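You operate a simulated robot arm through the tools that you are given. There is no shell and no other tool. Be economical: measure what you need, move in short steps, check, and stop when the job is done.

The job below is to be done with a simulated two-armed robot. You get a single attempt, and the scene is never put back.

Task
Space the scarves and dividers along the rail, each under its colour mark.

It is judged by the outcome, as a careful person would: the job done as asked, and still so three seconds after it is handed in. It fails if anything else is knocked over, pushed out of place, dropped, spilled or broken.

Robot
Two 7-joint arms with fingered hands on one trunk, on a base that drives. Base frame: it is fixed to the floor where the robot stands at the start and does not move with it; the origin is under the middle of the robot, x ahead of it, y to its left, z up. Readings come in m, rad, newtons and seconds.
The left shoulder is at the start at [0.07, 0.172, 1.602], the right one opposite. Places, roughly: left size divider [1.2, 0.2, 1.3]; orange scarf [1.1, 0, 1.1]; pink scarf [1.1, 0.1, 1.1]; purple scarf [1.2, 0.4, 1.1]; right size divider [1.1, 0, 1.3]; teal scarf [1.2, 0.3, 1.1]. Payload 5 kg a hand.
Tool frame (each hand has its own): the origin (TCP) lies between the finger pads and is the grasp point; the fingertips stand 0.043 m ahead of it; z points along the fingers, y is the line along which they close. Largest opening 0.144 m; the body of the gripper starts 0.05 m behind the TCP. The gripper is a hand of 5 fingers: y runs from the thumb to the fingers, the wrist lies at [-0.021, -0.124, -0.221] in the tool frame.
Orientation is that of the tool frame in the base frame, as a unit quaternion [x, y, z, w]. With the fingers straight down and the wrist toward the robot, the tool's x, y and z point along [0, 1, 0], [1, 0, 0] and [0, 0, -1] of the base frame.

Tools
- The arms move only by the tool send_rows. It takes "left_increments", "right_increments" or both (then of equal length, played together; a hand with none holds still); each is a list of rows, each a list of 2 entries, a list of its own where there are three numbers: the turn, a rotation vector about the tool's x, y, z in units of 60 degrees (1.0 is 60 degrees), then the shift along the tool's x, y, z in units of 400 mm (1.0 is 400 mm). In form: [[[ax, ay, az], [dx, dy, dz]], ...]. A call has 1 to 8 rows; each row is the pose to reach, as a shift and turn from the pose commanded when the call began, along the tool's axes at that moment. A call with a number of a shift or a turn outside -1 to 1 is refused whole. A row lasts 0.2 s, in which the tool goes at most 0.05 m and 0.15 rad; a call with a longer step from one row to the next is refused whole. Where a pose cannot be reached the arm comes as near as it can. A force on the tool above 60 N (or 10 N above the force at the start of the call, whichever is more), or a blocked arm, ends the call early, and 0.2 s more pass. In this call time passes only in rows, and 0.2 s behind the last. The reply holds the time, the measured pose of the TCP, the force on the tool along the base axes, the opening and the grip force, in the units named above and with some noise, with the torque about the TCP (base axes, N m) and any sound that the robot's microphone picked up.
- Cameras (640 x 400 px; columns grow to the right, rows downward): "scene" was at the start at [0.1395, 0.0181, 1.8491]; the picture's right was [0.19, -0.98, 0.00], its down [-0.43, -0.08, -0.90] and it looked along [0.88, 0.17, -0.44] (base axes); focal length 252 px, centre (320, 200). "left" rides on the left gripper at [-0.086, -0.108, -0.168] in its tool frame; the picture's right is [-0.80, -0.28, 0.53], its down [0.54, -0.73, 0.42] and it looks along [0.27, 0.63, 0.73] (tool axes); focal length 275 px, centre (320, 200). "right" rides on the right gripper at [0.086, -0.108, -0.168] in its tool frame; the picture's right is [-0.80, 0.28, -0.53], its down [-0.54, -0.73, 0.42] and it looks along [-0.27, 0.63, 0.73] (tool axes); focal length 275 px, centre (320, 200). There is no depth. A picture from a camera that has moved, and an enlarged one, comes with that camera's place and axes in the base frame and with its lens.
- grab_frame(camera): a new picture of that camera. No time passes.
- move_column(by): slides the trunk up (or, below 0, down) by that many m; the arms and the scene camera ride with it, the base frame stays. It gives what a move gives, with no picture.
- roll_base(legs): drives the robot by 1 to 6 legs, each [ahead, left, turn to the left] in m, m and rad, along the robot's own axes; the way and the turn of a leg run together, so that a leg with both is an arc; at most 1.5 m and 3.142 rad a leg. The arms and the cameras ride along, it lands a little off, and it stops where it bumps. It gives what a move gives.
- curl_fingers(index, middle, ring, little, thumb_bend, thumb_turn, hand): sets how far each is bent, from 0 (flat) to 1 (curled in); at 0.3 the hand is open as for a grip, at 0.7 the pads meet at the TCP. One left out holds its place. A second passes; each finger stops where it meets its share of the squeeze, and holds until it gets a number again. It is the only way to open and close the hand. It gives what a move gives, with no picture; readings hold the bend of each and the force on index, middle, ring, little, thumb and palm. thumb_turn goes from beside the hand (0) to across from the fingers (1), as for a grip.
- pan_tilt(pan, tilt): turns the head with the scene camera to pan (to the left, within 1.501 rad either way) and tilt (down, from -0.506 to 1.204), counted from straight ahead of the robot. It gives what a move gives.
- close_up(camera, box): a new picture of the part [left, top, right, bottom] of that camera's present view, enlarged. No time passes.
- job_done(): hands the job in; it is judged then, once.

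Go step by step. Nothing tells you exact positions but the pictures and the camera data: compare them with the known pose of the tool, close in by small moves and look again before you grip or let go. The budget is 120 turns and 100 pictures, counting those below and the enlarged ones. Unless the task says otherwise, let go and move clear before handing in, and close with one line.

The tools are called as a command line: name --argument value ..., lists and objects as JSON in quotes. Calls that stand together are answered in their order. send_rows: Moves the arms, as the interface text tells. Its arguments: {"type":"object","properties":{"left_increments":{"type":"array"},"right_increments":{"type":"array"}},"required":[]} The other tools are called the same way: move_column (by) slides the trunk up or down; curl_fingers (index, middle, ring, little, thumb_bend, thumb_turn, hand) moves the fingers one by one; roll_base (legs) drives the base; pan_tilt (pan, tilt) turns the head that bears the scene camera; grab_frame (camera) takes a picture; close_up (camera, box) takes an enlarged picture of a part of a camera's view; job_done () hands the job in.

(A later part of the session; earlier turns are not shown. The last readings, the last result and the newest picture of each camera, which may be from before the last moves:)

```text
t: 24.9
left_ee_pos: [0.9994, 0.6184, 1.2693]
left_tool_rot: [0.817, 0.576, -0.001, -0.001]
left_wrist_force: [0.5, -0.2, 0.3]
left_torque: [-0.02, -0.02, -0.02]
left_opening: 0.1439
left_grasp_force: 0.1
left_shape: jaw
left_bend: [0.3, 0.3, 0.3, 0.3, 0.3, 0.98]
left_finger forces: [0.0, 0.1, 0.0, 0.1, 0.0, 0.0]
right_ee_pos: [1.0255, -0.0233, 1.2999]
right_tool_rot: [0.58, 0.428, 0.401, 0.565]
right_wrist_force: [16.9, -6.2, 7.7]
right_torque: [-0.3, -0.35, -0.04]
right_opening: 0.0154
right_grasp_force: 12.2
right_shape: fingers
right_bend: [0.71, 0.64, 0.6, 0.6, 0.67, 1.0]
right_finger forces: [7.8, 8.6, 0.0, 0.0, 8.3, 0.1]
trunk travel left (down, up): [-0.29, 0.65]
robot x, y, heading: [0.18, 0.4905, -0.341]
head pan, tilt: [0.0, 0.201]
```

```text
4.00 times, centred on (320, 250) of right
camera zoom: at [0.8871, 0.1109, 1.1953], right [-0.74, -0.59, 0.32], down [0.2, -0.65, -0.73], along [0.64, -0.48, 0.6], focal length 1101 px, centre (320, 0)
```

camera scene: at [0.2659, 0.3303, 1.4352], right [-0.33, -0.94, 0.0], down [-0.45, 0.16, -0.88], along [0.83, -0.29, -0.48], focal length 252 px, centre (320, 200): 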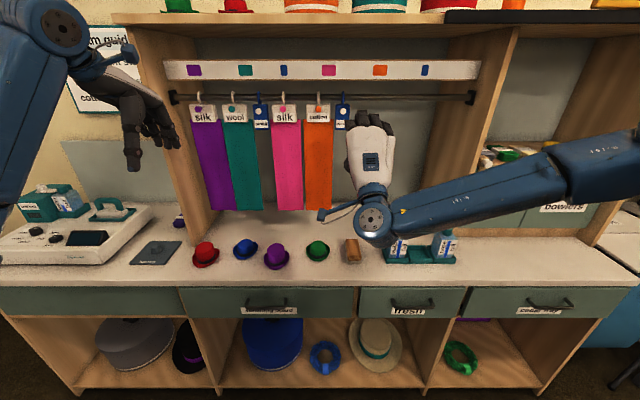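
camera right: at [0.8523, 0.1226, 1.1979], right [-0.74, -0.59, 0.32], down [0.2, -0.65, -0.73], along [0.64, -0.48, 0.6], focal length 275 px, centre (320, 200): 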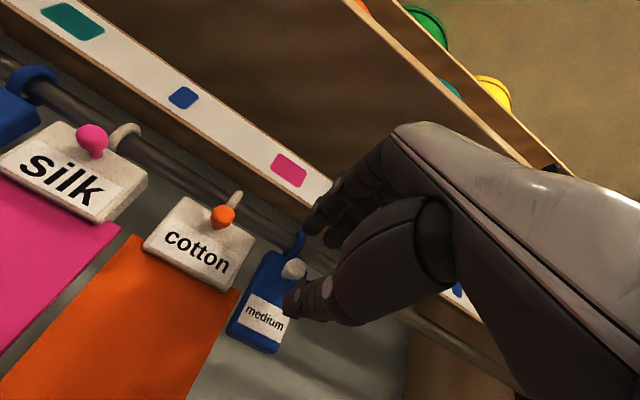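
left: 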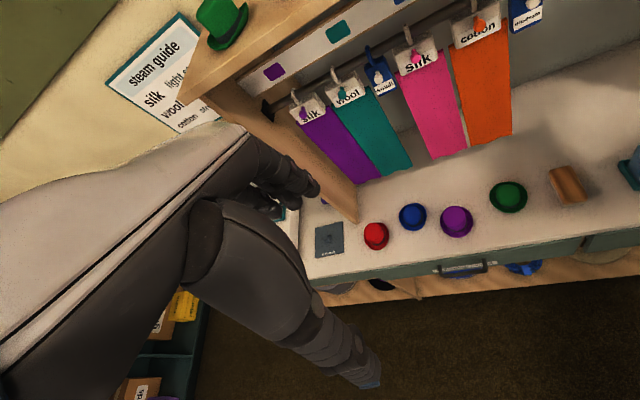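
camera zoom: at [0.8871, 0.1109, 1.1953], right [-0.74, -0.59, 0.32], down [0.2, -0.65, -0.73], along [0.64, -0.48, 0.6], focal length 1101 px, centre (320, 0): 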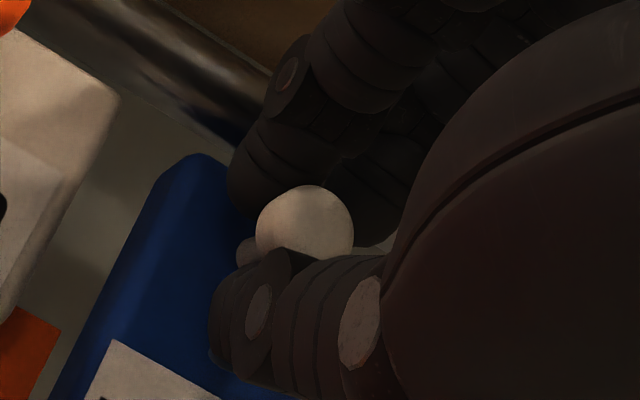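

The knob is now pinched by thumb, index and middle finger, with a slight pull. I ease that and slide the divider 0.10 m right along the rail.

send_rows --right_increments '[[[0, 0, 0], [0, 0, 0.012]], [[0, 0, 0], [-0.05, -0.001, 0.011]], [[0, 0, 0], [-0.1, -0.002, 0.01]], [[0, 0, 0], [-0.15, -0.003, 0.008]], [[0, 0, 0], [-0.2, -0.005, 0.007]], [[0, 0, 0], [-0.25, -0.006, 0.006]]]'

close_up --camera "scene" --box '[200, 90, 520, 290]'

```text
t: 26.3
left_ee_pos: [0.9952, 0.6173, 1.2708]
left_tool_rot: [0.818, 0.575, 0.0, 0.0]
left_wrist_force: [-0.3, 0.2, 0.0]
left_torque: [0.03, -0.01, -0.01]
left_opening: 0.1437
left_grasp_force: 0.0
left_shape: jaw
left_bend: [0.3, 0.3, 0.3, 0.3, 0.3, 0.98]
left_finger forces: [0.1, 0.0, 0.0, 0.1, 0.0, 0.1]
right_ee_pos: [0.9918, -0.1152, 1.2973]
right_tool_rot: [0.578, 0.431, 0.402, 0.564]
right_wrist_force: [5.5, -2.7, 14.3]
right_torque: [-0.4, -0.61, -0.11]
right_opening: 0.0156
right_grasp_force: 14.0
right_shape: fingers
right_bend: [0.71, 0.63, 0.6, 0.6, 0.68, 1.0]
right_finger forces: [7.8, 12.8, 0.1, 0.0, 7.0, 0.0]
trunk travel left (down, up): [-0.29, 0.65]
robot x, y, heading: [0.177, 0.4896, -0.343]
head pan, tilt: [0.0, 0.201]
```

```text
2.00 times, centred on (360, 190) of scene
camera zoom: at [0.3075, 0.4425, 1.463], right [-0.34, -0.94, 0.0], down [-0.19, 0.07, -0.98], along [0.92, -0.33, -0.2], focal length 505 px, centre (240, 220)
```

zoom: 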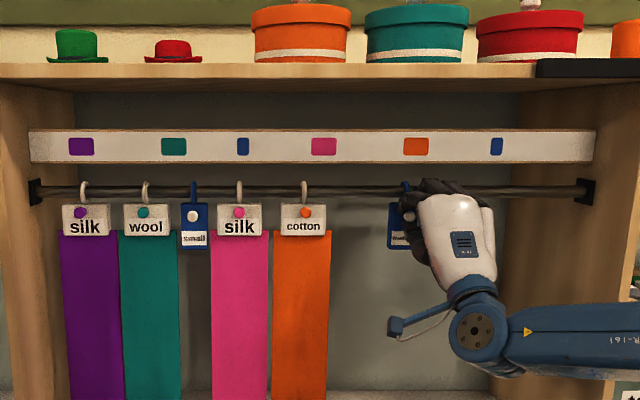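

The divider slides well with the grip. About 0.149 m remain to its blue mark; I move 0.13 m and check.

send_rows --right_increments '[[[0, 0, 0], [-0.06, 0.002, -0.001]], [[0, 0, 0], [-0.12, 0.002, -0.003]], [[0, 0, 0], [-0.18, 0, -0.004]], [[0, 0, 0], [-0.24, -0.002, -0.006]], [[0, 0, 0], [-0.29, -0.003, -0.007]], [[0, 0, 0], [-0.325, -0.004, -0.008]]]'

close_up --camera "scene" --box '[360, 140, 520, 240]'

close_up --camera "right" --box '[0, 0, 640, 400]'

```text
t: 27.7
left_ee_pos: [0.9974, 0.6184, 1.2705]
left_tool_rot: [0.818, 0.576, 0.0, 0.0]
left_wrist_force: [0.2, -0.3, 0.4]
left_torque: [0.03, 0.01, 0.03]
left_opening: 0.1436
left_grasp_force: 0.1
left_shape: jaw
left_bend: [0.3, 0.3, 0.3, 0.3, 0.3, 0.98]
left_finger forces: [0.0, 0.0, 0.1, 0.0, 0.1, 0.1]
right_ee_pos: [0.9485, -0.2391, 1.2988]
right_tool_rot: [0.579, 0.43, 0.401, 0.565]
right_wrist_force: [0.1, -0.4, 4.3]
right_torque: [-0.28, -0.27, -0.06]
right_opening: 0.015
right_grasp_force: 13.0
right_shape: fingers
right_bend: [0.71, 0.64, 0.6, 0.6, 0.68, 1.0]
right_finger forces: [6.1, 10.2, 0.0, 0.0, 9.3, 0.0]
trunk travel left (down, up): [-0.29, 0.65]
robot x, y, heading: [0.1733, 0.488, -0.341]
head pan, tilt: [0.0, 0.201]
```

```text
4.00 times, centred on (440, 190) of scene
camera zoom: at [0.3078, 0.4426, 1.4629], right [-0.34, -0.94, 0.0], down [-0.19, 0.07, -0.98], along [0.92, -0.33, -0.2], focal length 1009 px, centre (-160, 240)
```

zoom: 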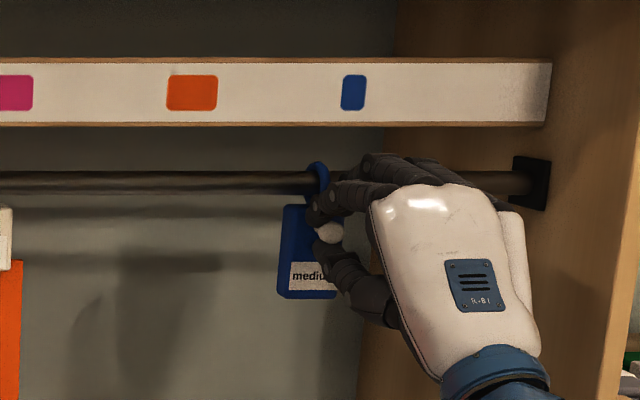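

```text
1.00 times, centred on (320, 200) of right
camera zoom: at [0.8108, -0.1058, 1.1955], right [-0.74, -0.59, 0.32], down [0.2, -0.65, -0.73], along [0.64, -0.48, 0.6], focal length 275 px, centre (320, 200)
```

zoom: 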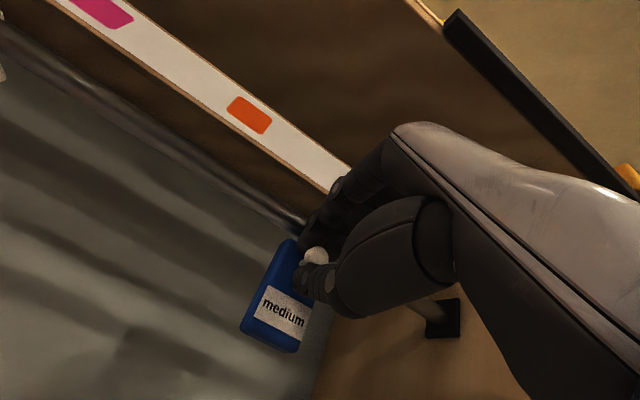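

The divider is about 19 mm short of its mark. I make that last move and then check before releasing.

send_rows --right_increments '[[[0, 0, 0], [-0.03, 0, -0.001]], [[0, 0, 0], [-0.049, 0.0, -0.001]]]'

curl_fingers --hand "right" --index 0.6 --middle 0.58 --thumb_bend 0.58

close_up --camera "scene" --box '[360, 140, 520, 240]'

close_up --camera "right" --box '[160, 150, 480, 350]'

```text
t: 28.3
left_ee_pos: [0.9971, 0.6176, 1.2709]
left_tool_rot: [0.818, 0.575, 0.0, 0.001]
left_wrist_force: [-0.7, 0.6, 0.6]
left_torque: [0.0, -0.01, 0.0]
left_opening: 0.1437
left_grasp_force: 0.1
left_shape: jaw
left_bend: [0.3, 0.3, 0.3, 0.3, 0.3, 0.98]
left_finger forces: [0.0, 0.0, 0.1, 0.0, 0.1, 0.0]
right_ee_pos: [0.9423, -0.2577, 1.3001]
right_tool_rot: [0.58, 0.43, 0.4, 0.564]
right_wrist_force: [2.9, -1.1, 3.6]
right_torque: [-0.22, -0.21, -0.11]
right_opening: 0.0151
right_grasp_force: 12.4
right_shape: fingers
right_bend: [0.71, 0.64, 0.6, 0.6, 0.68, 1.0]
right_finger forces: [6.4, 9.3, 0.0, 0.0, 9.3, 0.0]
trunk travel left (down, up): [-0.29, 0.65]
robot x, y, heading: [0.1733, 0.4837, -0.347]
head pan, tilt: [0.0, 0.201]
```

```text
t: 29.3
left_ee_pos: [0.9969, 0.6168, 1.27]
left_tool_rot: [0.818, 0.576, 0.001, 0.0]
left_wrist_force: [-0.6, 0.5, 0.2]
left_torque: [0.01, -0.01, 0.0]
left_opening: 0.1438
left_grasp_force: 0.0
left_shape: jaw
left_bend: [0.3, 0.3, 0.3, 0.3, 0.3, 0.98]
left_finger forces: [0.0, 0.0, 0.0, 0.0, 0.1, 0.0]
right_ee_pos: [0.9424, -0.2575, 1.2996]
right_tool_rot: [0.58, 0.429, 0.4, 0.565]
right_wrist_force: [-4.3, -0.1, -0.5]
right_torque: [0.03, -0.07, -0.11]
right_opening: 0.0471
right_grasp_force: 2.1
right_shape: fingers
right_bend: [0.6, 0.58, 0.6, 0.6, 0.57, 1.0]
right_finger forces: [0.0, 3.9, 0.1, 0.0, 0.0, 0.1]
trunk travel left (down, up): [-0.29, 0.65]
robot x, y, heading: [0.1742, 0.4913, -0.343]
head pan, tilt: [0.0, 0.201]
```

```text
4.00 times, centred on (440, 190) of scene
camera zoom: at [0.308, 0.4424, 1.4629], right [-0.34, -0.94, 0.0], down [-0.19, 0.07, -0.98], along [0.92, -0.33, -0.2], focal length 1009 px, centre (-160, 240)
```

zoom: 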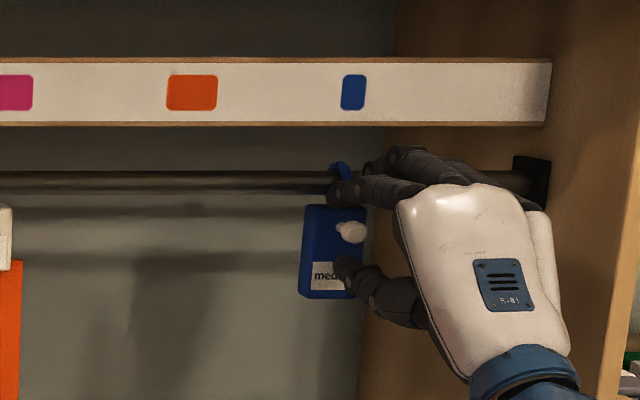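

```text
2.00 times, centred on (320, 250) of right
camera zoom: at [0.8035, -0.1244, 1.1957], right [-0.74, -0.59, 0.32], down [0.2, -0.65, -0.73], along [0.64, -0.48, 0.6], focal length 551 px, centre (320, 100)
```

zoom: 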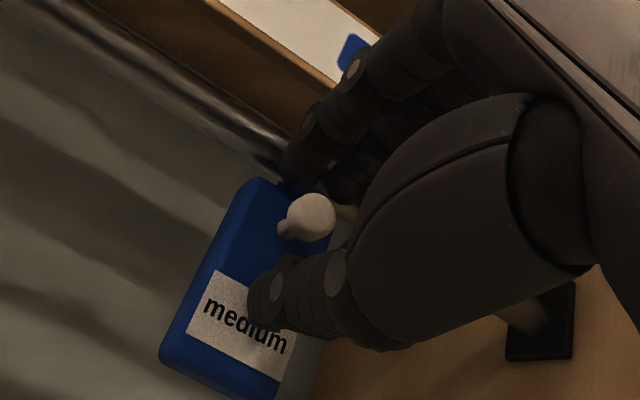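

The hook now lines up with its mark and the pinch is open. I retract straight back and look.

send_rows --right_increments '[[[0, 0, 0], [0, 0, -0.02]], [[0, 0, 0], [0, 0, -0.06]], [[0, 0, 0], [0, 0, -0.12]], [[0, 0, 0], [0, 0, -0.2]]]'

close_up --camera "scene" --box '[200, 90, 520, 290]'

```text
t: 30.3
left_ee_pos: [0.995, 0.6199, 1.2709]
left_tool_rot: [0.817, 0.576, 0.001, 0.0]
left_wrist_force: [-1.1, -0.4, 0.9]
left_torque: [0.0, -0.04, -0.03]
left_opening: 0.1434
left_grasp_force: 0.1
left_shape: jaw
left_bend: [0.3, 0.3, 0.3, 0.3, 0.3, 0.98]
left_finger forces: [0.0, 0.0, 0.1, 0.0, 0.0, 0.1]
right_ee_pos: [0.8634, -0.2305, 1.3054]
right_tool_rot: [0.579, 0.429, 0.401, 0.565]
right_wrist_force: [0.4, -0.1, 0.1]
right_torque: [0.01, 0.02, -0.01]
right_opening: 0.0472
right_grasp_force: 0.1
right_shape: fingers
right_bend: [0.6, 0.57, 0.6, 0.6, 0.57, 1.0]
right_finger forces: [0.0, 0.0, 0.1, 0.0, 0.0, 0.0]
trunk travel left (down, up): [-0.29, 0.65]
robot x, y, heading: [0.1762, 0.4921, -0.341]
head pan, tilt: [0.0, 0.201]
```

```text
2.00 times, centred on (360, 190) of scene
camera zoom: at [0.3063, 0.4427, 1.4631], right [-0.34, -0.94, 0.0], down [-0.19, 0.07, -0.98], along [0.92, -0.33, -0.2], focal length 505 px, centre (240, 220)
```

zoom: 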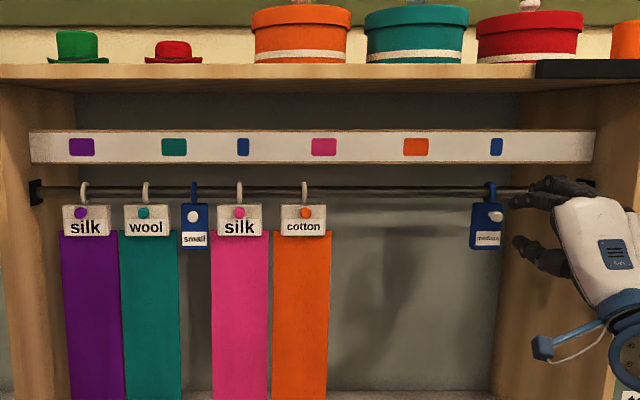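

Medium divider is placed. For the orange scarf I shift the base 0.12 m left, then bring the hand in front of the orange knob at about (1.071, 0.049, 1.304).

roll_base --legs '[[0, 0.12, 0]]'

send_rows --right_increments '[[[0, 0, 0], [0.1, 0, 0]], [[0, 0, 0], [0.2, 0, 0]], [[0, 0, 0], [0.3, 0, -0.01]], [[0, 0, 0], [0.4, 0, -0.01]], [[0, 0, 0], [0.5, 0, -0.02]]]'

close_up --camera "scene" --box '[240, 90, 560, 290]'

grab_frame --camera "right"

```text
t: 31.6
left_ee_pos: [1.0379, 0.7296, 1.269]
left_tool_rot: [0.816, 0.578, 0.0, 0.0]
left_wrist_force: [0.2, -0.3, -0.7]
left_torque: [-0.01, 0.0, 0.0]
left_opening: 0.1439
left_grasp_force: 0.2
left_shape: jaw
left_bend: [0.3, 0.3, 0.3, 0.3, 0.3, 0.98]
left_finger forces: [0.0, 0.0, 0.0, 0.0, 0.0, 0.0]
right_ee_pos: [0.9069, -0.1195, 1.3039]
right_tool_rot: [0.579, 0.431, 0.401, 0.564]
right_wrist_force: [0.0, -0.3, 0.7]
right_torque: [0.03, 0.02, -0.02]
right_opening: 0.0473
right_grasp_force: 0.1
right_shape: fingers
right_bend: [0.6, 0.57, 0.6, 0.6, 0.57, 1.0]
right_finger forces: [0.0, 0.0, 0.0, 0.0, 0.1, 0.1]
trunk travel left (down, up): [-0.29, 0.65]
robot x, y, heading: [0.215, 0.6024, -0.344]
head pan, tilt: [0.0, 0.201]
```

```text
t: 32.8
left_ee_pos: [1.0378, 0.7307, 1.2691]
left_tool_rot: [0.817, 0.576, -0.001, 0.0]
left_wrist_force: [0.3, 1.0, -0.9]
left_torque: [-0.04, 0.03, 0.0]
left_opening: 0.1438
left_grasp_force: 0.1
left_shape: jaw
left_bend: [0.3, 0.3, 0.3, 0.3, 0.3, 0.98]
left_finger forces: [0.0, 0.0, 0.1, 0.1, 0.0, 0.1]
right_ee_pos: [0.9638, 0.0734, 1.3009]
right_tool_rot: [0.58, 0.43, 0.4, 0.565]
right_wrist_force: [0.0, 0.7, 0.0]
right_torque: [0.01, 0.04, -0.07]
right_opening: 0.0471
right_grasp_force: 0.0
right_shape: fingers
right_bend: [0.6, 0.57, 0.6, 0.6, 0.57, 1.0]
right_finger forces: [0.0, 0.0, 0.1, 0.0, 0.0, 0.1]
trunk travel left (down, up): [-0.29, 0.65]
robot x, y, heading: [0.2169, 0.6017, -0.339]
head pan, tilt: [0.0, 0.201]
```

```text
2.00 times, centred on (400, 190) of scene
camera zoom: at [0.3495, 0.5563, 1.4628], right [-0.34, -0.94, 0.0], down [-0.19, 0.07, -0.98], along [0.92, -0.33, -0.2], focal length 505 px, centre (160, 220)
```

zoom: 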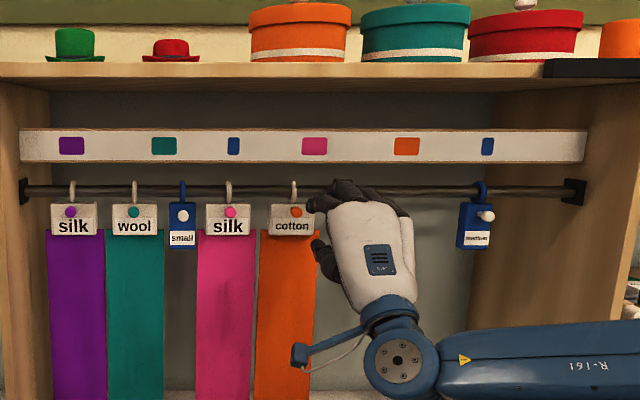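

```text
64 pictures are left
camera right: at [0.8244, 0.2062, 1.1969], right [-0.74, -0.59, 0.32], down [0.2, -0.65, -0.73], along [0.64, -0.48, 0.6], focal length 275 px, centre (320, 200)
```

right: 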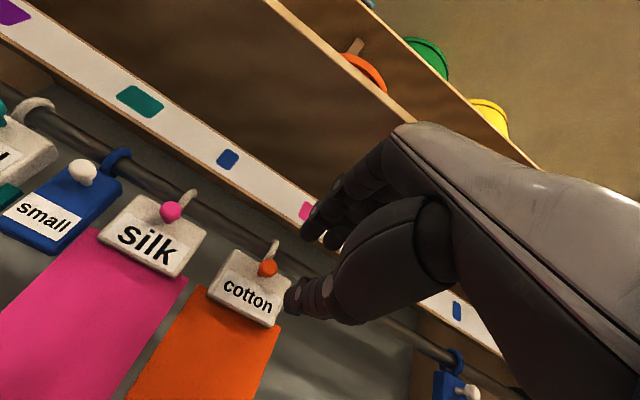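

The orange knob is at about (1.072, 0.050, 1.304). I advance to the same relative pose that worked before.

send_rows --right_increments '[[[0, 0, 0], [0.028, 0.02, 0.08]], [[0, 0, 0], [0.028, 0.02, 0.15]], [[0, 0, 0], [0.028, 0.02, 0.2]], [[0, 0, 0], [0.028, 0.02, 0.223]]]'

close_up --camera "right" --box '[160, 150, 480, 350]'

```text
t: 33.8
left_ee_pos: [1.0379, 0.7301, 1.27]
left_tool_rot: [0.817, 0.577, -0.001, 0.0]
left_wrist_force: [0.1, 0.4, 0.7]
left_torque: [0.0, 0.01, 0.02]
left_opening: 0.1439
left_grasp_force: 0.0
left_shape: jaw
left_bend: [0.3, 0.3, 0.3, 0.3, 0.3, 0.98]
left_finger forces: [0.0, 0.0, 0.0, 0.1, 0.0, 0.0]
right_ee_pos: [1.0508, 0.057, 1.3039]
right_tool_rot: [0.58, 0.43, 0.4, 0.564]
right_wrist_force: [-0.3, 0.4, -0.8]
right_torque: [0.02, -0.02, -0.02]
right_opening: 0.0472
right_grasp_force: 0.4
right_shape: fingers
right_bend: [0.6, 0.57, 0.6, 0.6, 0.57, 1.0]
right_finger forces: [0.0, 1.0, 0.0, 0.1, 0.0, 0.0]
trunk travel left (down, up): [-0.29, 0.65]
robot x, y, heading: [0.2124, 0.6001, -0.344]
head pan, tilt: [0.0, 0.201]
```

```text
2.00 times, centred on (320, 250) of right
camera zoom: at [0.9117, 0.1895, 1.2007], right [-0.74, -0.59, 0.32], down [0.2, -0.65, -0.73], along [0.64, -0.48, 0.6], focal length 551 px, centre (320, 100)
```

zoom: 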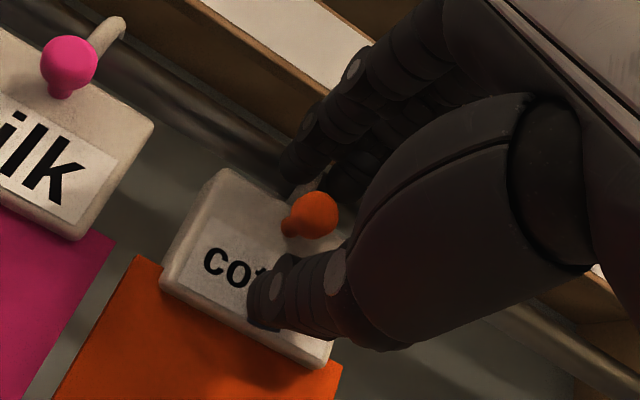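

Same geometry as before, so I close thumb, index and middle on the orange knob.

curl_fingers --hand "right" --index 0.72 --middle 0.72 --thumb_bend 0.72

close_up --camera "right" --box '[160, 150, 480, 350]'

```text
t: 34.8
left_ee_pos: [1.038, 0.7304, 1.2686]
left_tool_rot: [0.817, 0.576, 0.0, 0.0]
left_wrist_force: [0.4, 0.1, 0.1]
left_torque: [-0.01, 0.03, -0.01]
left_opening: 0.1437
left_grasp_force: 0.0
left_shape: jaw
left_bend: [0.3, 0.3, 0.3, 0.3, 0.3, 0.98]
left_finger forces: [0.0, 0.0, 0.0, 0.1, 0.0, 0.1]
right_ee_pos: [1.0514, 0.0569, 1.3036]
right_tool_rot: [0.579, 0.431, 0.401, 0.564]
right_wrist_force: [5.5, -2.3, 3.2]
right_torque: [-0.03, -0.05, 0.0]
right_opening: 0.0146
right_grasp_force: 9.0
right_shape: fingers
right_bend: [0.71, 0.71, 0.6, 0.6, 0.68, 1.0]
right_finger forces: [7.8, 3.5, 0.0, 0.0, 6.8, 0.0]
trunk travel left (down, up): [-0.29, 0.65]
robot x, y, heading: [0.2151, 0.6023, -0.34]
head pan, tilt: [0.0, 0.201]
```

```text
2.00 times, centred on (320, 250) of right
camera zoom: at [0.9126, 0.1893, 1.2002], right [-0.74, -0.59, 0.32], down [0.2, -0.65, -0.73], along [0.64, -0.48, 0.6], focal length 551 px, centre (320, 100)
```

zoom: 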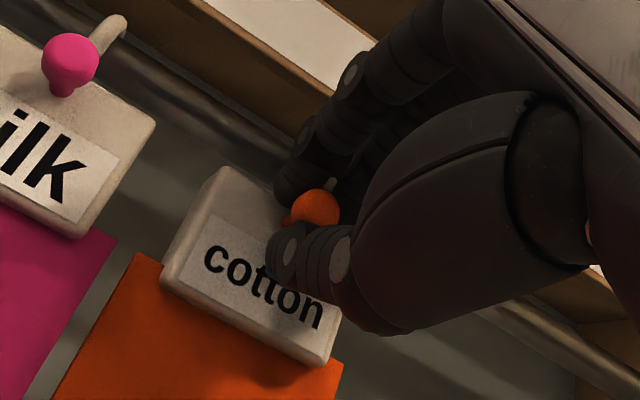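

Firm pinch. I slide the orange scarf right by 0.175 m, then check the remainder.

send_rows --right_increments '[[[0, 0, 0], [-0.04, 0, 0]], [[0, 0, 0], [-0.1, -0.001, -0.002]], [[0, 0, 0], [-0.17, -0.003, -0.004]], [[0, 0, 0], [-0.24, -0.005, -0.006]], [[0, 0, 0], [-0.31, -0.007, -0.008]], [[0, 0, 0], [-0.38, -0.008, -0.009]], [[0, 0, 0], [-0.4375, -0.01, -0.011]]]'

close_up --camera "scene" --box '[340, 140, 500, 240]'

```text
t: 36.4
left_ee_pos: [1.0363, 0.7296, 1.2701]
left_tool_rot: [0.817, 0.577, 0.001, 0.0]
left_wrist_force: [-0.3, -0.4, 0.5]
left_torque: [0.04, -0.03, -0.05]
left_opening: 0.1432
left_grasp_force: 0.0
left_shape: jaw
left_bend: [0.3, 0.3, 0.3, 0.3, 0.3, 0.98]
left_finger forces: [0.0, 0.1, 0.0, 0.0, 0.0, 0.0]
right_ee_pos: [0.9938, -0.1072, 1.301]
right_tool_rot: [0.58, 0.43, 0.4, 0.564]
right_wrist_force: [8.3, -4.5, 3.5]
right_torque: [-0.05, -0.1, -0.02]
right_opening: 0.0149
right_grasp_force: 9.4
right_shape: fingers
right_bend: [0.71, 0.71, 0.6, 0.6, 0.69, 1.0]
right_finger forces: [7.9, 4.0, 0.0, 0.0, 6.4, 0.0]
trunk travel left (down, up): [-0.29, 0.65]
robot x, y, heading: [0.2151, 0.5982, -0.344]
head pan, tilt: [0.0, 0.201]
```

```text
4.00 times, centred on (420, 190) of scene
camera zoom: at [0.3489, 0.5533, 1.4627], right [-0.34, -0.94, 0.0], down [-0.19, 0.07, -0.98], along [0.92, -0.33, -0.2], focal length 1009 px, centre (-80, 240)
```

zoom: 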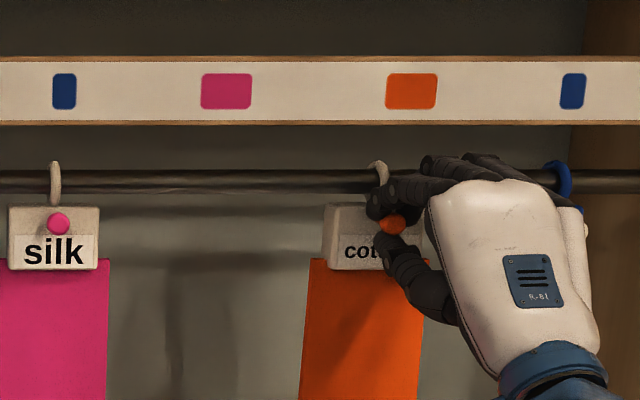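

About 16 mm remain by my measure. I make that last move, then release.

send_rows --right_increments '[[[0, 0, 0], [-0.02, 0, 0]], [[0, 0, 0], [-0.041, -0.001, -0.001]]]'

curl_fingers --hand "right" --index 0.6 --middle 0.6 --thumb_bend 0.57

send_rows --right_increments '[[[0, 0, 0], [0, 0, -0.02]], [[0, 0, 0], [0, 0, -0.06]], [[0, 0, 0], [0, 0, -0.12]], [[0, 0, 0], [0, 0, -0.22]]]'

close_up --camera "scene" --box '[240, 90, 560, 290]'

```text
t: 37.0
left_ee_pos: [1.0381, 0.7289, 1.2699]
left_tool_rot: [0.817, 0.576, 0.0, 0.0]
left_wrist_force: [-0.5, -0.7, -0.1]
left_torque: [-0.01, 0.01, 0.01]
left_opening: 0.144
left_grasp_force: 0.1
left_shape: jaw
left_bend: [0.3, 0.3, 0.3, 0.3, 0.3, 0.98]
left_finger forces: [0.0, 0.0, 0.0, 0.1, 0.0, 0.1]
right_ee_pos: [0.9883, -0.1241, 1.3024]
right_tool_rot: [0.58, 0.429, 0.4, 0.565]
right_wrist_force: [3.4, -1.6, 0.8]
right_torque: [0.03, 0.01, -0.03]
right_opening: 0.0144
right_grasp_force: 8.1
right_shape: fingers
right_bend: [0.71, 0.71, 0.6, 0.6, 0.69, 1.0]
right_finger forces: [7.5, 4.2, 0.0, 0.0, 7.0, 0.0]
trunk travel left (down, up): [-0.29, 0.65]
robot x, y, heading: [0.2141, 0.6012, -0.343]
head pan, tilt: [0.0, 0.201]
```

```text
t: 38.0
left_ee_pos: [1.0364, 0.7302, 1.2694]
left_tool_rot: [0.818, 0.576, 0.0, 0.0]
left_wrist_force: [0.3, 0.3, -0.3]
left_torque: [-0.04, 0.0, 0.01]
left_opening: 0.1434
left_grasp_force: 0.1
left_shape: jaw
left_bend: [0.3, 0.3, 0.3, 0.3, 0.3, 0.98]
left_finger forces: [0.0, 0.0, 0.0, 0.0, 0.0, 0.1]
right_ee_pos: [0.9881, -0.1231, 1.3033]
right_tool_rot: [0.58, 0.43, 0.401, 0.564]
right_wrist_force: [0.0, -0.4, -0.9]
right_torque: [0.03, 0.0, 0.0]
right_opening: 0.0487
right_grasp_force: 0.0
right_shape: fingers
right_bend: [0.6, 0.6, 0.6, 0.6, 0.56, 1.0]
right_finger forces: [0.1, 0.0, 0.0, 0.1, 0.0, 0.1]
trunk travel left (down, up): [-0.29, 0.65]
robot x, y, heading: [0.2122, 0.6008, -0.341]
head pan, tilt: [0.0, 0.201]
```

```text
t: 39.0
left_ee_pos: [1.0347, 0.7306, 1.2719]
left_tool_rot: [0.817, 0.577, 0.001, 0.001]
left_wrist_force: [-0.4, 0.4, 0.5]
left_torque: [0.01, -0.1, 0.01]
left_opening: 0.1436
left_grasp_force: 0.1
left_shape: jaw
left_bend: [0.3, 0.3, 0.3, 0.3, 0.3, 0.98]
left_finger forces: [0.1, 0.0, 0.1, 0.0, 0.0, 0.1]
right_ee_pos: [0.9009, -0.0966, 1.31]
right_tool_rot: [0.579, 0.429, 0.402, 0.565]
right_wrist_force: [-0.2, 0.5, 0.5]
right_torque: [0.04, 0.03, 0.01]
right_opening: 0.0488
right_grasp_force: 0.1
right_shape: fingers
right_bend: [0.6, 0.6, 0.6, 0.6, 0.56, 1.0]
right_finger forces: [0.1, 0.0, 0.0, 0.0, 0.0, 0.0]
trunk travel left (down, up): [-0.29, 0.65]
robot x, y, heading: [0.2105, 0.6016, -0.341]
head pan, tilt: [0.0, 0.201]
```

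```text
2.00 times, centred on (400, 190) of scene
camera zoom: at [0.3455, 0.5543, 1.4632], right [-0.33, -0.94, 0.0], down [-0.19, 0.07, -0.98], along [0.92, -0.33, -0.2], focal length 505 px, centre (160, 220)
```

zoom: 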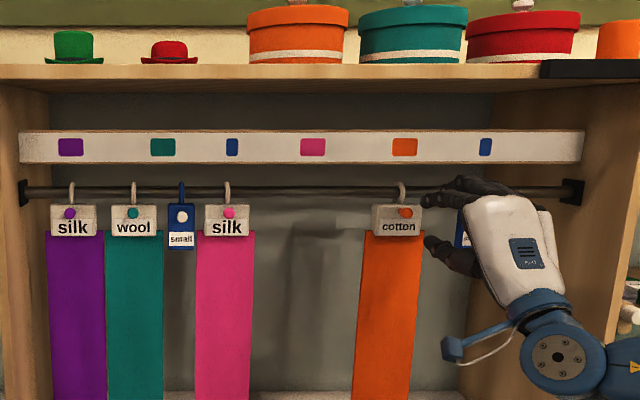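

Orange is under its mark within a few mm; I'll verify head-on later. Next the pink scarf: base 0.12 m left, hand in front of the pink knob.

roll_base --legs '[[0, 0.12, 0]]'

send_rows --right_increments '[[[0, 0, 0], [0.1, 0, 0]], [[0, 0, 0], [0.2, 0, 0]], [[0, 0, 0], [0.3, 0, 0]], [[0, 0, 0], [0.38, 0, 0.01]], [[0, 0, 0], [0.455, 0, 0.014]]]'

close_up --camera "scene" --box '[240, 90, 560, 290]'

grab_frame --camera "right"

```text
t: 40.2
left_ee_pos: [1.0777, 0.8415, 1.2699]
left_tool_rot: [0.817, 0.576, 0.0, 0.0]
left_wrist_force: [0.7, 0.2, -0.2]
left_torque: [0.01, 0.02, -0.03]
left_opening: 0.1436
left_grasp_force: 0.0
left_shape: jaw
left_bend: [0.3, 0.3, 0.3, 0.3, 0.3, 0.98]
left_finger forces: [0.0, 0.0, 0.1, 0.1, 0.0, 0.0]
right_ee_pos: [0.9415, 0.0154, 1.3088]
right_tool_rot: [0.58, 0.43, 0.4, 0.565]
right_wrist_force: [-0.5, 1.2, 0.1]
right_torque: [0.0, -0.01, 0.01]
right_opening: 0.049
right_grasp_force: 0.1
right_shape: fingers
right_bend: [0.6, 0.6, 0.6, 0.6, 0.56, 1.0]
right_finger forces: [0.0, 0.0, 0.0, 0.0, 0.1, 0.1]
trunk travel left (down, up): [-0.29, 0.65]
robot x, y, heading: [0.2521, 0.7131, -0.342]
head pan, tilt: [0.0, 0.201]
```

```text
t: 41.4
left_ee_pos: [1.0785, 0.8439, 1.2684]
left_tool_rot: [0.818, 0.575, -0.001, 0.0]
left_wrist_force: [0.2, 1.0, -0.1]
left_torque: [-0.04, 0.03, 0.01]
left_opening: 0.1437
left_grasp_force: 0.0
left_shape: jaw
left_bend: [0.3, 0.3, 0.3, 0.3, 0.3, 0.98]
left_finger forces: [0.0, 0.0, 0.0, 0.0, 0.0, 0.1]
right_ee_pos: [1.0043, 0.1889, 1.303]
right_tool_rot: [0.58, 0.43, 0.4, 0.564]
right_wrist_force: [0.8, 0.9, 0.3]
right_torque: [-0.01, -0.02, -0.04]
right_opening: 0.0488
right_grasp_force: 0.0
right_shape: fingers
right_bend: [0.6, 0.6, 0.6, 0.6, 0.56, 1.0]
right_finger forces: [0.0, 0.0, 0.1, 0.1, 0.0, 0.0]
trunk travel left (down, up): [-0.29, 0.65]
robot x, y, heading: [0.2553, 0.7148, -0.346]
head pan, tilt: [0.0, 0.201]
```

```text
2.00 times, centred on (400, 190) of scene
camera zoom: at [0.3895, 0.6682, 1.4627], right [-0.34, -0.94, 0.0], down [-0.19, 0.07, -0.98], along [0.92, -0.33, -0.2], focal length 505 px, centre (160, 220)
```

zoom: 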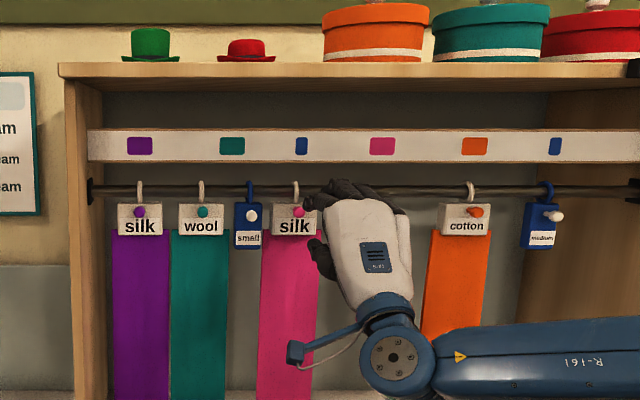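

```text
58 pictures are left
camera right: at [0.8657, 0.3227, 1.1999], right [-0.74, -0.59, 0.32], down [0.2, -0.65, -0.73], along [0.64, -0.48, 0.6], focal length 275 px, centre (320, 200)
```

right: 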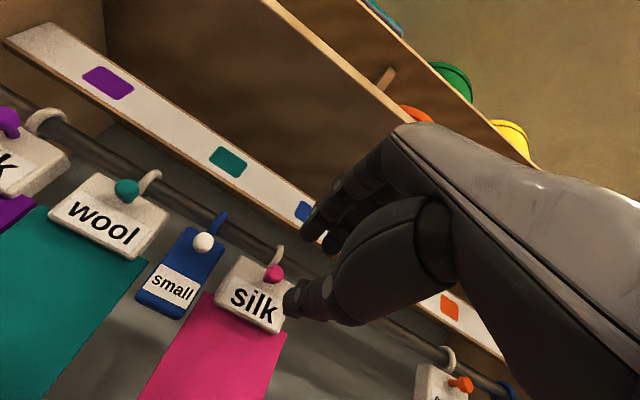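

The pink knob is at (1.110, 0.156, 1.305), straight ahead. Advance and pinch as before.

send_rows --right_increments '[[[0, 0, 0], [0.005, 0.015, 0.08]], [[0, 0, 0], [0.005, 0.015, 0.15]], [[0, 0, 0], [0.005, 0.015, 0.2]], [[0, 0, 0], [0.005, 0.015, 0.222]]]'

curl_fingers --hand "right" --index 0.72 --middle 0.72 --thumb_bend 0.72

close_up --camera "right" --box '[160, 150, 480, 350]'

```text
t: 42.4
left_ee_pos: [1.0765, 0.8425, 1.2694]
left_tool_rot: [0.818, 0.576, 0.0, 0.001]
left_wrist_force: [0.3, 0.7, 0.1]
left_torque: [0.02, -0.01, -0.01]
left_opening: 0.1441
left_grasp_force: 0.0
left_shape: jaw
left_bend: [0.3, 0.3, 0.3, 0.3, 0.3, 0.98]
left_finger forces: [0.1, 0.1, 0.0, 0.0, 0.1, 0.1]
right_ee_pos: [1.0897, 0.1609, 1.3067]
right_tool_rot: [0.58, 0.43, 0.4, 0.565]
right_wrist_force: [0.3, 0.7, -0.1]
right_torque: [0.0, 0.06, 0.03]
right_opening: 0.049
right_grasp_force: 0.1
right_shape: fingers
right_bend: [0.6, 0.6, 0.6, 0.6, 0.56, 1.0]
right_finger forces: [0.3, 0.0, 0.0, 0.0, 0.1, 0.0]
trunk travel left (down, up): [-0.29, 0.65]
robot x, y, heading: [0.2534, 0.7139, -0.343]
head pan, tilt: [0.0, 0.201]
```

```text
t: 43.4
left_ee_pos: [1.078, 0.841, 1.2691]
left_tool_rot: [0.818, 0.576, 0.0, 0.0]
left_wrist_force: [-0.1, 0.3, -0.6]
left_torque: [0.03, 0.03, 0.02]
left_opening: 0.1438
left_grasp_force: 0.0
left_shape: jaw
left_bend: [0.3, 0.3, 0.3, 0.3, 0.3, 0.98]
left_finger forces: [0.0, 0.0, 0.0, 0.1, 0.0, 0.1]
right_ee_pos: [1.0912, 0.1611, 1.305]
right_tool_rot: [0.58, 0.43, 0.4, 0.564]
right_wrist_force: [3.0, -1.3, -0.9]
right_torque: [0.01, 0.06, -0.04]
right_opening: 0.014
right_grasp_force: 7.8
right_shape: fingers
right_bend: [0.71, 0.72, 0.6, 0.6, 0.68, 1.0]
right_finger forces: [6.6, 1.0, 0.0, 0.0, 8.1, 0.1]
trunk travel left (down, up): [-0.29, 0.65]
robot x, y, heading: [0.2536, 0.7112, -0.342]
head pan, tilt: [0.0, 0.201]
```

```text
2.00 times, centred on (320, 250) of right
camera zoom: at [0.9513, 0.2942, 1.2019], right [-0.74, -0.59, 0.32], down [0.2, -0.65, -0.73], along [0.64, -0.48, 0.6], focal length 551 px, centre (320, 100)
```

zoom: 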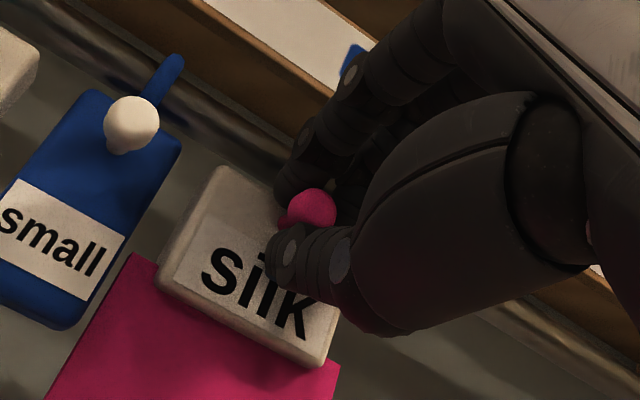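

Firm pinch on pink. I slide it 0.1435 m right and look.

send_rows --right_increments '[[[0, 0, 0], [-0.04, 0, 0]], [[0, 0, 0], [-0.1, -0.001, -0.002]], [[0, 0, 0], [-0.17, -0.003, -0.004]], [[0, 0, 0], [-0.24, -0.005, -0.006]], [[0, 0, 0], [-0.31, -0.007, -0.008]], [[0, 0, 0], [-0.359, -0.008, -0.009]]]'

curl_fingers --hand "right" --index 0.6 --middle 0.6 --thumb_bend 0.57

send_rows --right_increments '[[[0, 0, 0], [0, 0, -0.02]], [[0, 0, 0], [0, 0, -0.06]], [[0, 0, 0], [0, 0, -0.12]], [[0, 0, 0], [0, 0, -0.22]]]'

close_up --camera "scene" --box '[240, 90, 560, 290]'

```text
t: 44.8
left_ee_pos: [1.0793, 0.841, 1.2684]
left_tool_rot: [0.817, 0.576, -0.001, -0.002]
left_wrist_force: [0.3, 0.1, -0.3]
left_torque: [0.02, 0.05, 0.01]
left_opening: 0.1437
left_grasp_force: 0.1
left_shape: jaw
left_bend: [0.3, 0.3, 0.3, 0.3, 0.3, 0.98]
left_finger forces: [0.0, 0.0, 0.0, 0.1, 0.1, 0.0]
right_ee_pos: [1.0422, 0.0259, 1.3081]
right_tool_rot: [0.581, 0.429, 0.4, 0.564]
right_wrist_force: [4.6, -3.2, -6.8]
right_torque: [0.03, 0.21, -0.04]
right_opening: 0.0147
right_grasp_force: 8.9
right_shape: fingers
right_bend: [0.71, 0.72, 0.6, 0.6, 0.67, 1.0]
right_finger forces: [6.6, 0.7, 0.0, 0.1, 10.6, 0.0]
trunk travel left (down, up): [-0.29, 0.65]
robot x, y, heading: [0.2534, 0.7131, -0.347]
head pan, tilt: [0.0, 0.201]
```

```text
t: 45.8
left_ee_pos: [1.0777, 0.8421, 1.2689]
left_tool_rot: [0.818, 0.576, 0.0, 0.001]
left_wrist_force: [0.5, -0.6, -0.3]
left_torque: [-0.03, -0.03, -0.02]
left_opening: 0.1436
left_grasp_force: 0.1
left_shape: jaw
left_bend: [0.3, 0.3, 0.3, 0.3, 0.3, 0.98]
left_finger forces: [0.0, 0.1, 0.0, 0.1, 0.1, 0.1]
right_ee_pos: [1.0419, 0.0291, 1.3078]
right_tool_rot: [0.579, 0.431, 0.401, 0.564]
right_wrist_force: [-0.5, 0.5, -0.1]
right_torque: [-0.01, -0.02, 0.02]
right_opening: 0.0489
right_grasp_force: 0.1
right_shape: fingers
right_bend: [0.6, 0.6, 0.6, 0.6, 0.56, 1.0]
right_finger forces: [0.0, 0.1, 0.0, 0.0, 0.0, 0.1]
trunk travel left (down, up): [-0.29, 0.65]
robot x, y, heading: [0.2543, 0.7111, -0.34]
head pan, tilt: [0.0, 0.201]
```

```text
t: 46.8
left_ee_pos: [1.0738, 0.8428, 1.2731]
left_tool_rot: [0.818, 0.576, 0.0, 0.002]
left_wrist_force: [0.0, -0.4, 0.6]
left_torque: [0.04, -0.08, 0.04]
left_opening: 0.1439
left_grasp_force: 0.1
left_shape: jaw
left_bend: [0.3, 0.3, 0.3, 0.3, 0.3, 0.98]
left_finger forces: [0.0, 0.0, 0.0, 0.0, 0.1, 0.1]
right_ee_pos: [0.9533, 0.0543, 1.3121]
right_tool_rot: [0.579, 0.43, 0.402, 0.564]
right_wrist_force: [-0.3, 0.7, 0.8]
right_torque: [0.0, 0.05, -0.04]
right_opening: 0.049
right_grasp_force: 0.0
right_shape: fingers
right_bend: [0.6, 0.6, 0.6, 0.6, 0.56, 1.0]
right_finger forces: [0.1, 0.0, 0.0, 0.1, 0.0, 0.1]
trunk travel left (down, up): [-0.29, 0.65]
robot x, y, heading: [0.2563, 0.715, -0.338]
head pan, tilt: [0.0, 0.201]
```

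```text
2.00 times, centred on (400, 190) of scene
camera zoom: at [0.3855, 0.6666, 1.4632], right [-0.34, -0.94, 0.0], down [-0.19, 0.07, -0.98], along [0.92, -0.33, -0.2], focal length 505 px, centre (160, 220)
```

zoom: 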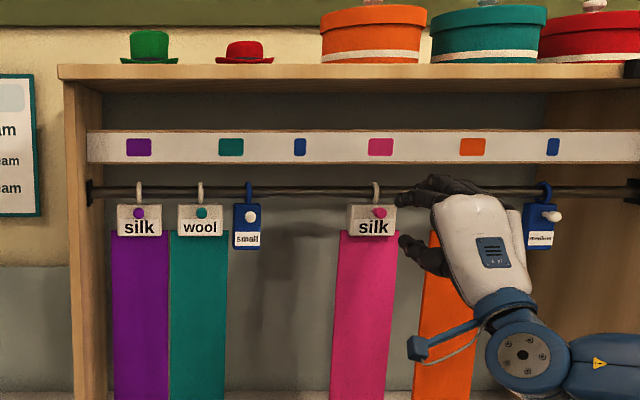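

Pink looks right. Next the small divider with knob near (1.136, 0.230, 1.295): base 0.08 m left, then the hand in front of it.

roll_base --legs '[[0, 0.08, 0]]'

send_rows --right_increments '[[[0, 0, 0], [0.1, -0.005, 0]], [[0, 0, 0], [0.2, -0.01, 0]], [[0, 0, 0], [0.3, -0.02, 0]], [[0, 0, 0], [0.359, -0.021, 0.01]]]'

close_up --camera "scene" --box '[240, 90, 560, 290]'

grab_frame --camera "right"

```text
t: 47.9
left_ee_pos: [1.1038, 0.9162, 1.2695]
left_tool_rot: [0.818, 0.575, 0.0, 0.0]
left_wrist_force: [0.6, -0.2, -0.5]
left_torque: [0.0, 0.01, 0.0]
left_opening: 0.1436
left_grasp_force: 0.1
left_shape: jaw
left_bend: [0.3, 0.3, 0.3, 0.3, 0.3, 0.98]
left_finger forces: [0.0, 0.0, 0.0, 0.0, 0.0, 0.1]
right_ee_pos: [0.9815, 0.1278, 1.3092]
right_tool_rot: [0.58, 0.429, 0.401, 0.565]
right_wrist_force: [-0.2, 0.5, 0.8]
right_torque: [-0.01, 0.04, -0.02]
right_opening: 0.0488
right_grasp_force: 0.0
right_shape: fingers
right_bend: [0.6, 0.6, 0.6, 0.6, 0.56, 1.0]
right_finger forces: [0.0, 0.0, 0.0, 0.1, 0.0, 0.0]
trunk travel left (down, up): [-0.29, 0.65]
robot x, y, heading: [0.2799, 0.79, -0.346]
head pan, tilt: [0.0, 0.201]
```

```text
t: 48.9
left_ee_pos: [1.1042, 0.9159, 1.2679]
left_tool_rot: [0.818, 0.576, -0.001, -0.001]
left_wrist_force: [0.1, 0.5, 0.5]
left_torque: [-0.02, 0.01, 0.02]
left_opening: 0.1441
left_grasp_force: 0.1
left_shape: jaw
left_bend: [0.3, 0.3, 0.3, 0.3, 0.3, 0.98]
left_finger forces: [0.0, 0.0, 0.0, 0.1, 0.0, 0.0]
right_ee_pos: [1.0323, 0.2644, 1.299]
right_tool_rot: [0.581, 0.429, 0.399, 0.565]
right_wrist_force: [0.3, -0.7, -0.8]
right_torque: [0.0, 0.0, 0.02]
right_opening: 0.049
right_grasp_force: 0.0
right_shape: fingers
right_bend: [0.6, 0.6, 0.6, 0.6, 0.56, 1.0]
right_finger forces: [0.0, 0.1, 0.0, 0.0, 0.0, 0.0]
trunk travel left (down, up): [-0.29, 0.65]
robot x, y, heading: [0.2838, 0.7861, -0.344]
head pan, tilt: [0.0, 0.201]
```

```text
2.00 times, centred on (400, 190) of scene
camera zoom: at [0.4157, 0.7414, 1.4627], right [-0.34, -0.94, 0.0], down [-0.19, 0.07, -0.98], along [0.92, -0.33, -0.2], focal length 505 px, centre (160, 220)
```

zoom: 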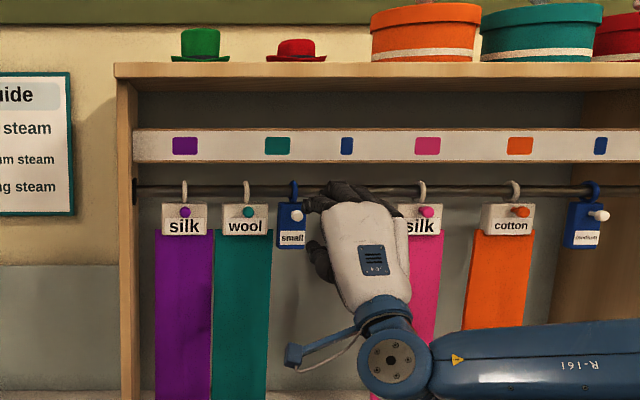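

```text
54 pictures are left
camera right: at [0.8939, 0.3977, 1.1959], right [-0.74, -0.59, 0.32], down [0.2, -0.65, -0.73], along [0.64, -0.48, 0.6], focal length 275 px, centre (320, 200)
```

right: 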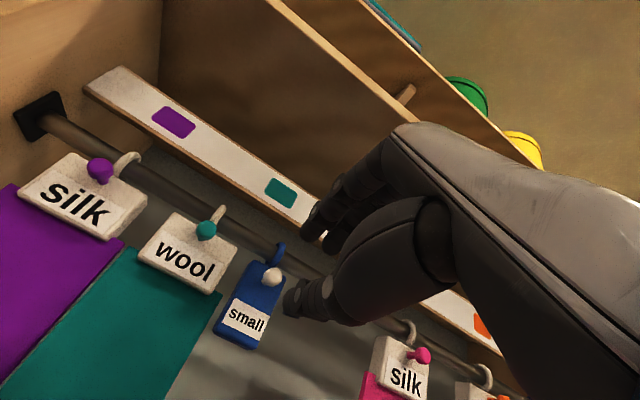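

The small divider's knob is at (1.137, 0.2325, 1.297). Advance, pinch and check.

send_rows --right_increments '[[[0, 0, 0], [0.004, 0.011, 0.08]], [[0, 0, 0], [0.004, 0.011, 0.15]], [[0, 0, 0], [0.004, 0.011, 0.2]], [[0, 0, 0], [0.004, 0.011, 0.219]]]'

curl_fingers --hand "right" --index 0.72 --middle 0.72 --thumb_bend 0.72

close_up --camera "right" --box '[160, 150, 480, 350]'

```text
t: 49.9
left_ee_pos: [1.1035, 0.9168, 1.2688]
left_tool_rot: [0.818, 0.576, -0.001, 0.0]
left_wrist_force: [0.9, 0.0, 0.3]
left_torque: [-0.02, 0.02, -0.02]
left_opening: 0.144
left_grasp_force: 0.0
left_shape: jaw
left_bend: [0.3, 0.3, 0.3, 0.3, 0.3, 0.98]
left_finger forces: [0.1, 0.0, 0.0, 0.0, 0.0, 0.1]
right_ee_pos: [1.1145, 0.2414, 1.3001]
right_tool_rot: [0.58, 0.43, 0.4, 0.564]
right_wrist_force: [-0.7, -0.4, -0.1]
right_torque: [0.0, -0.03, 0.0]
right_opening: 0.049
right_grasp_force: 0.1
right_shape: fingers
right_bend: [0.6, 0.6, 0.6, 0.6, 0.56, 1.0]
right_finger forces: [0.0, 0.1, 0.0, 0.0, 0.1, 0.0]
trunk travel left (down, up): [-0.29, 0.65]
robot x, y, heading: [0.2817, 0.7882, -0.342]
head pan, tilt: [0.0, 0.201]
```

```text
t: 50.9
left_ee_pos: [1.1054, 0.9168, 1.2695]
left_tool_rot: [0.817, 0.576, 0.0, 0.0]
left_wrist_force: [0.5, -0.6, 0.3]
left_torque: [0.03, 0.02, -0.03]
left_opening: 0.1436
left_grasp_force: 0.1
left_shape: jaw
left_bend: [0.3, 0.3, 0.3, 0.3, 0.3, 0.98]
left_finger forces: [0.0, 0.0, 0.0, 0.0, 0.0, 0.1]
right_ee_pos: [1.1149, 0.241, 1.3004]
right_tool_rot: [0.58, 0.43, 0.401, 0.564]
right_wrist_force: [5.6, -1.7, 1.1]
right_torque: [0.0, -0.03, -0.03]
right_opening: 0.0176
right_grasp_force: 10.7
right_shape: fingers
right_bend: [0.71, 0.71, 0.6, 0.6, 0.67, 1.0]
right_finger forces: [7.7, 4.4, 0.1, 0.0, 8.9, 0.1]
trunk travel left (down, up): [-0.29, 0.65]
robot x, y, heading: [0.2799, 0.7861, -0.342]
head pan, tilt: [0.0, 0.201]
```

```text
2.00 times, centred on (320, 250) of right
camera zoom: at [0.9757, 0.374, 1.1956], right [-0.74, -0.59, 0.32], down [0.2, -0.65, -0.73], along [0.64, -0.48, 0.6], focal length 551 px, centre (320, 100)
```

zoom: 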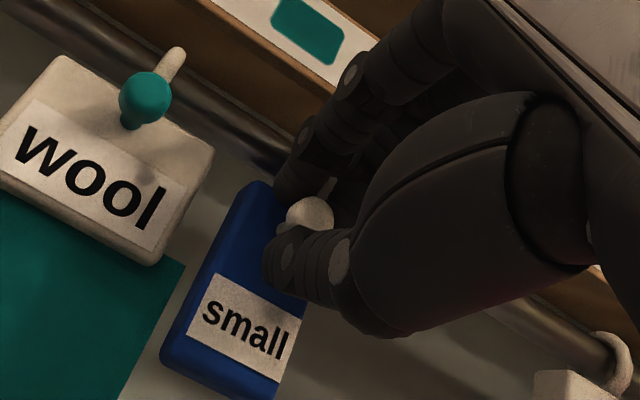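

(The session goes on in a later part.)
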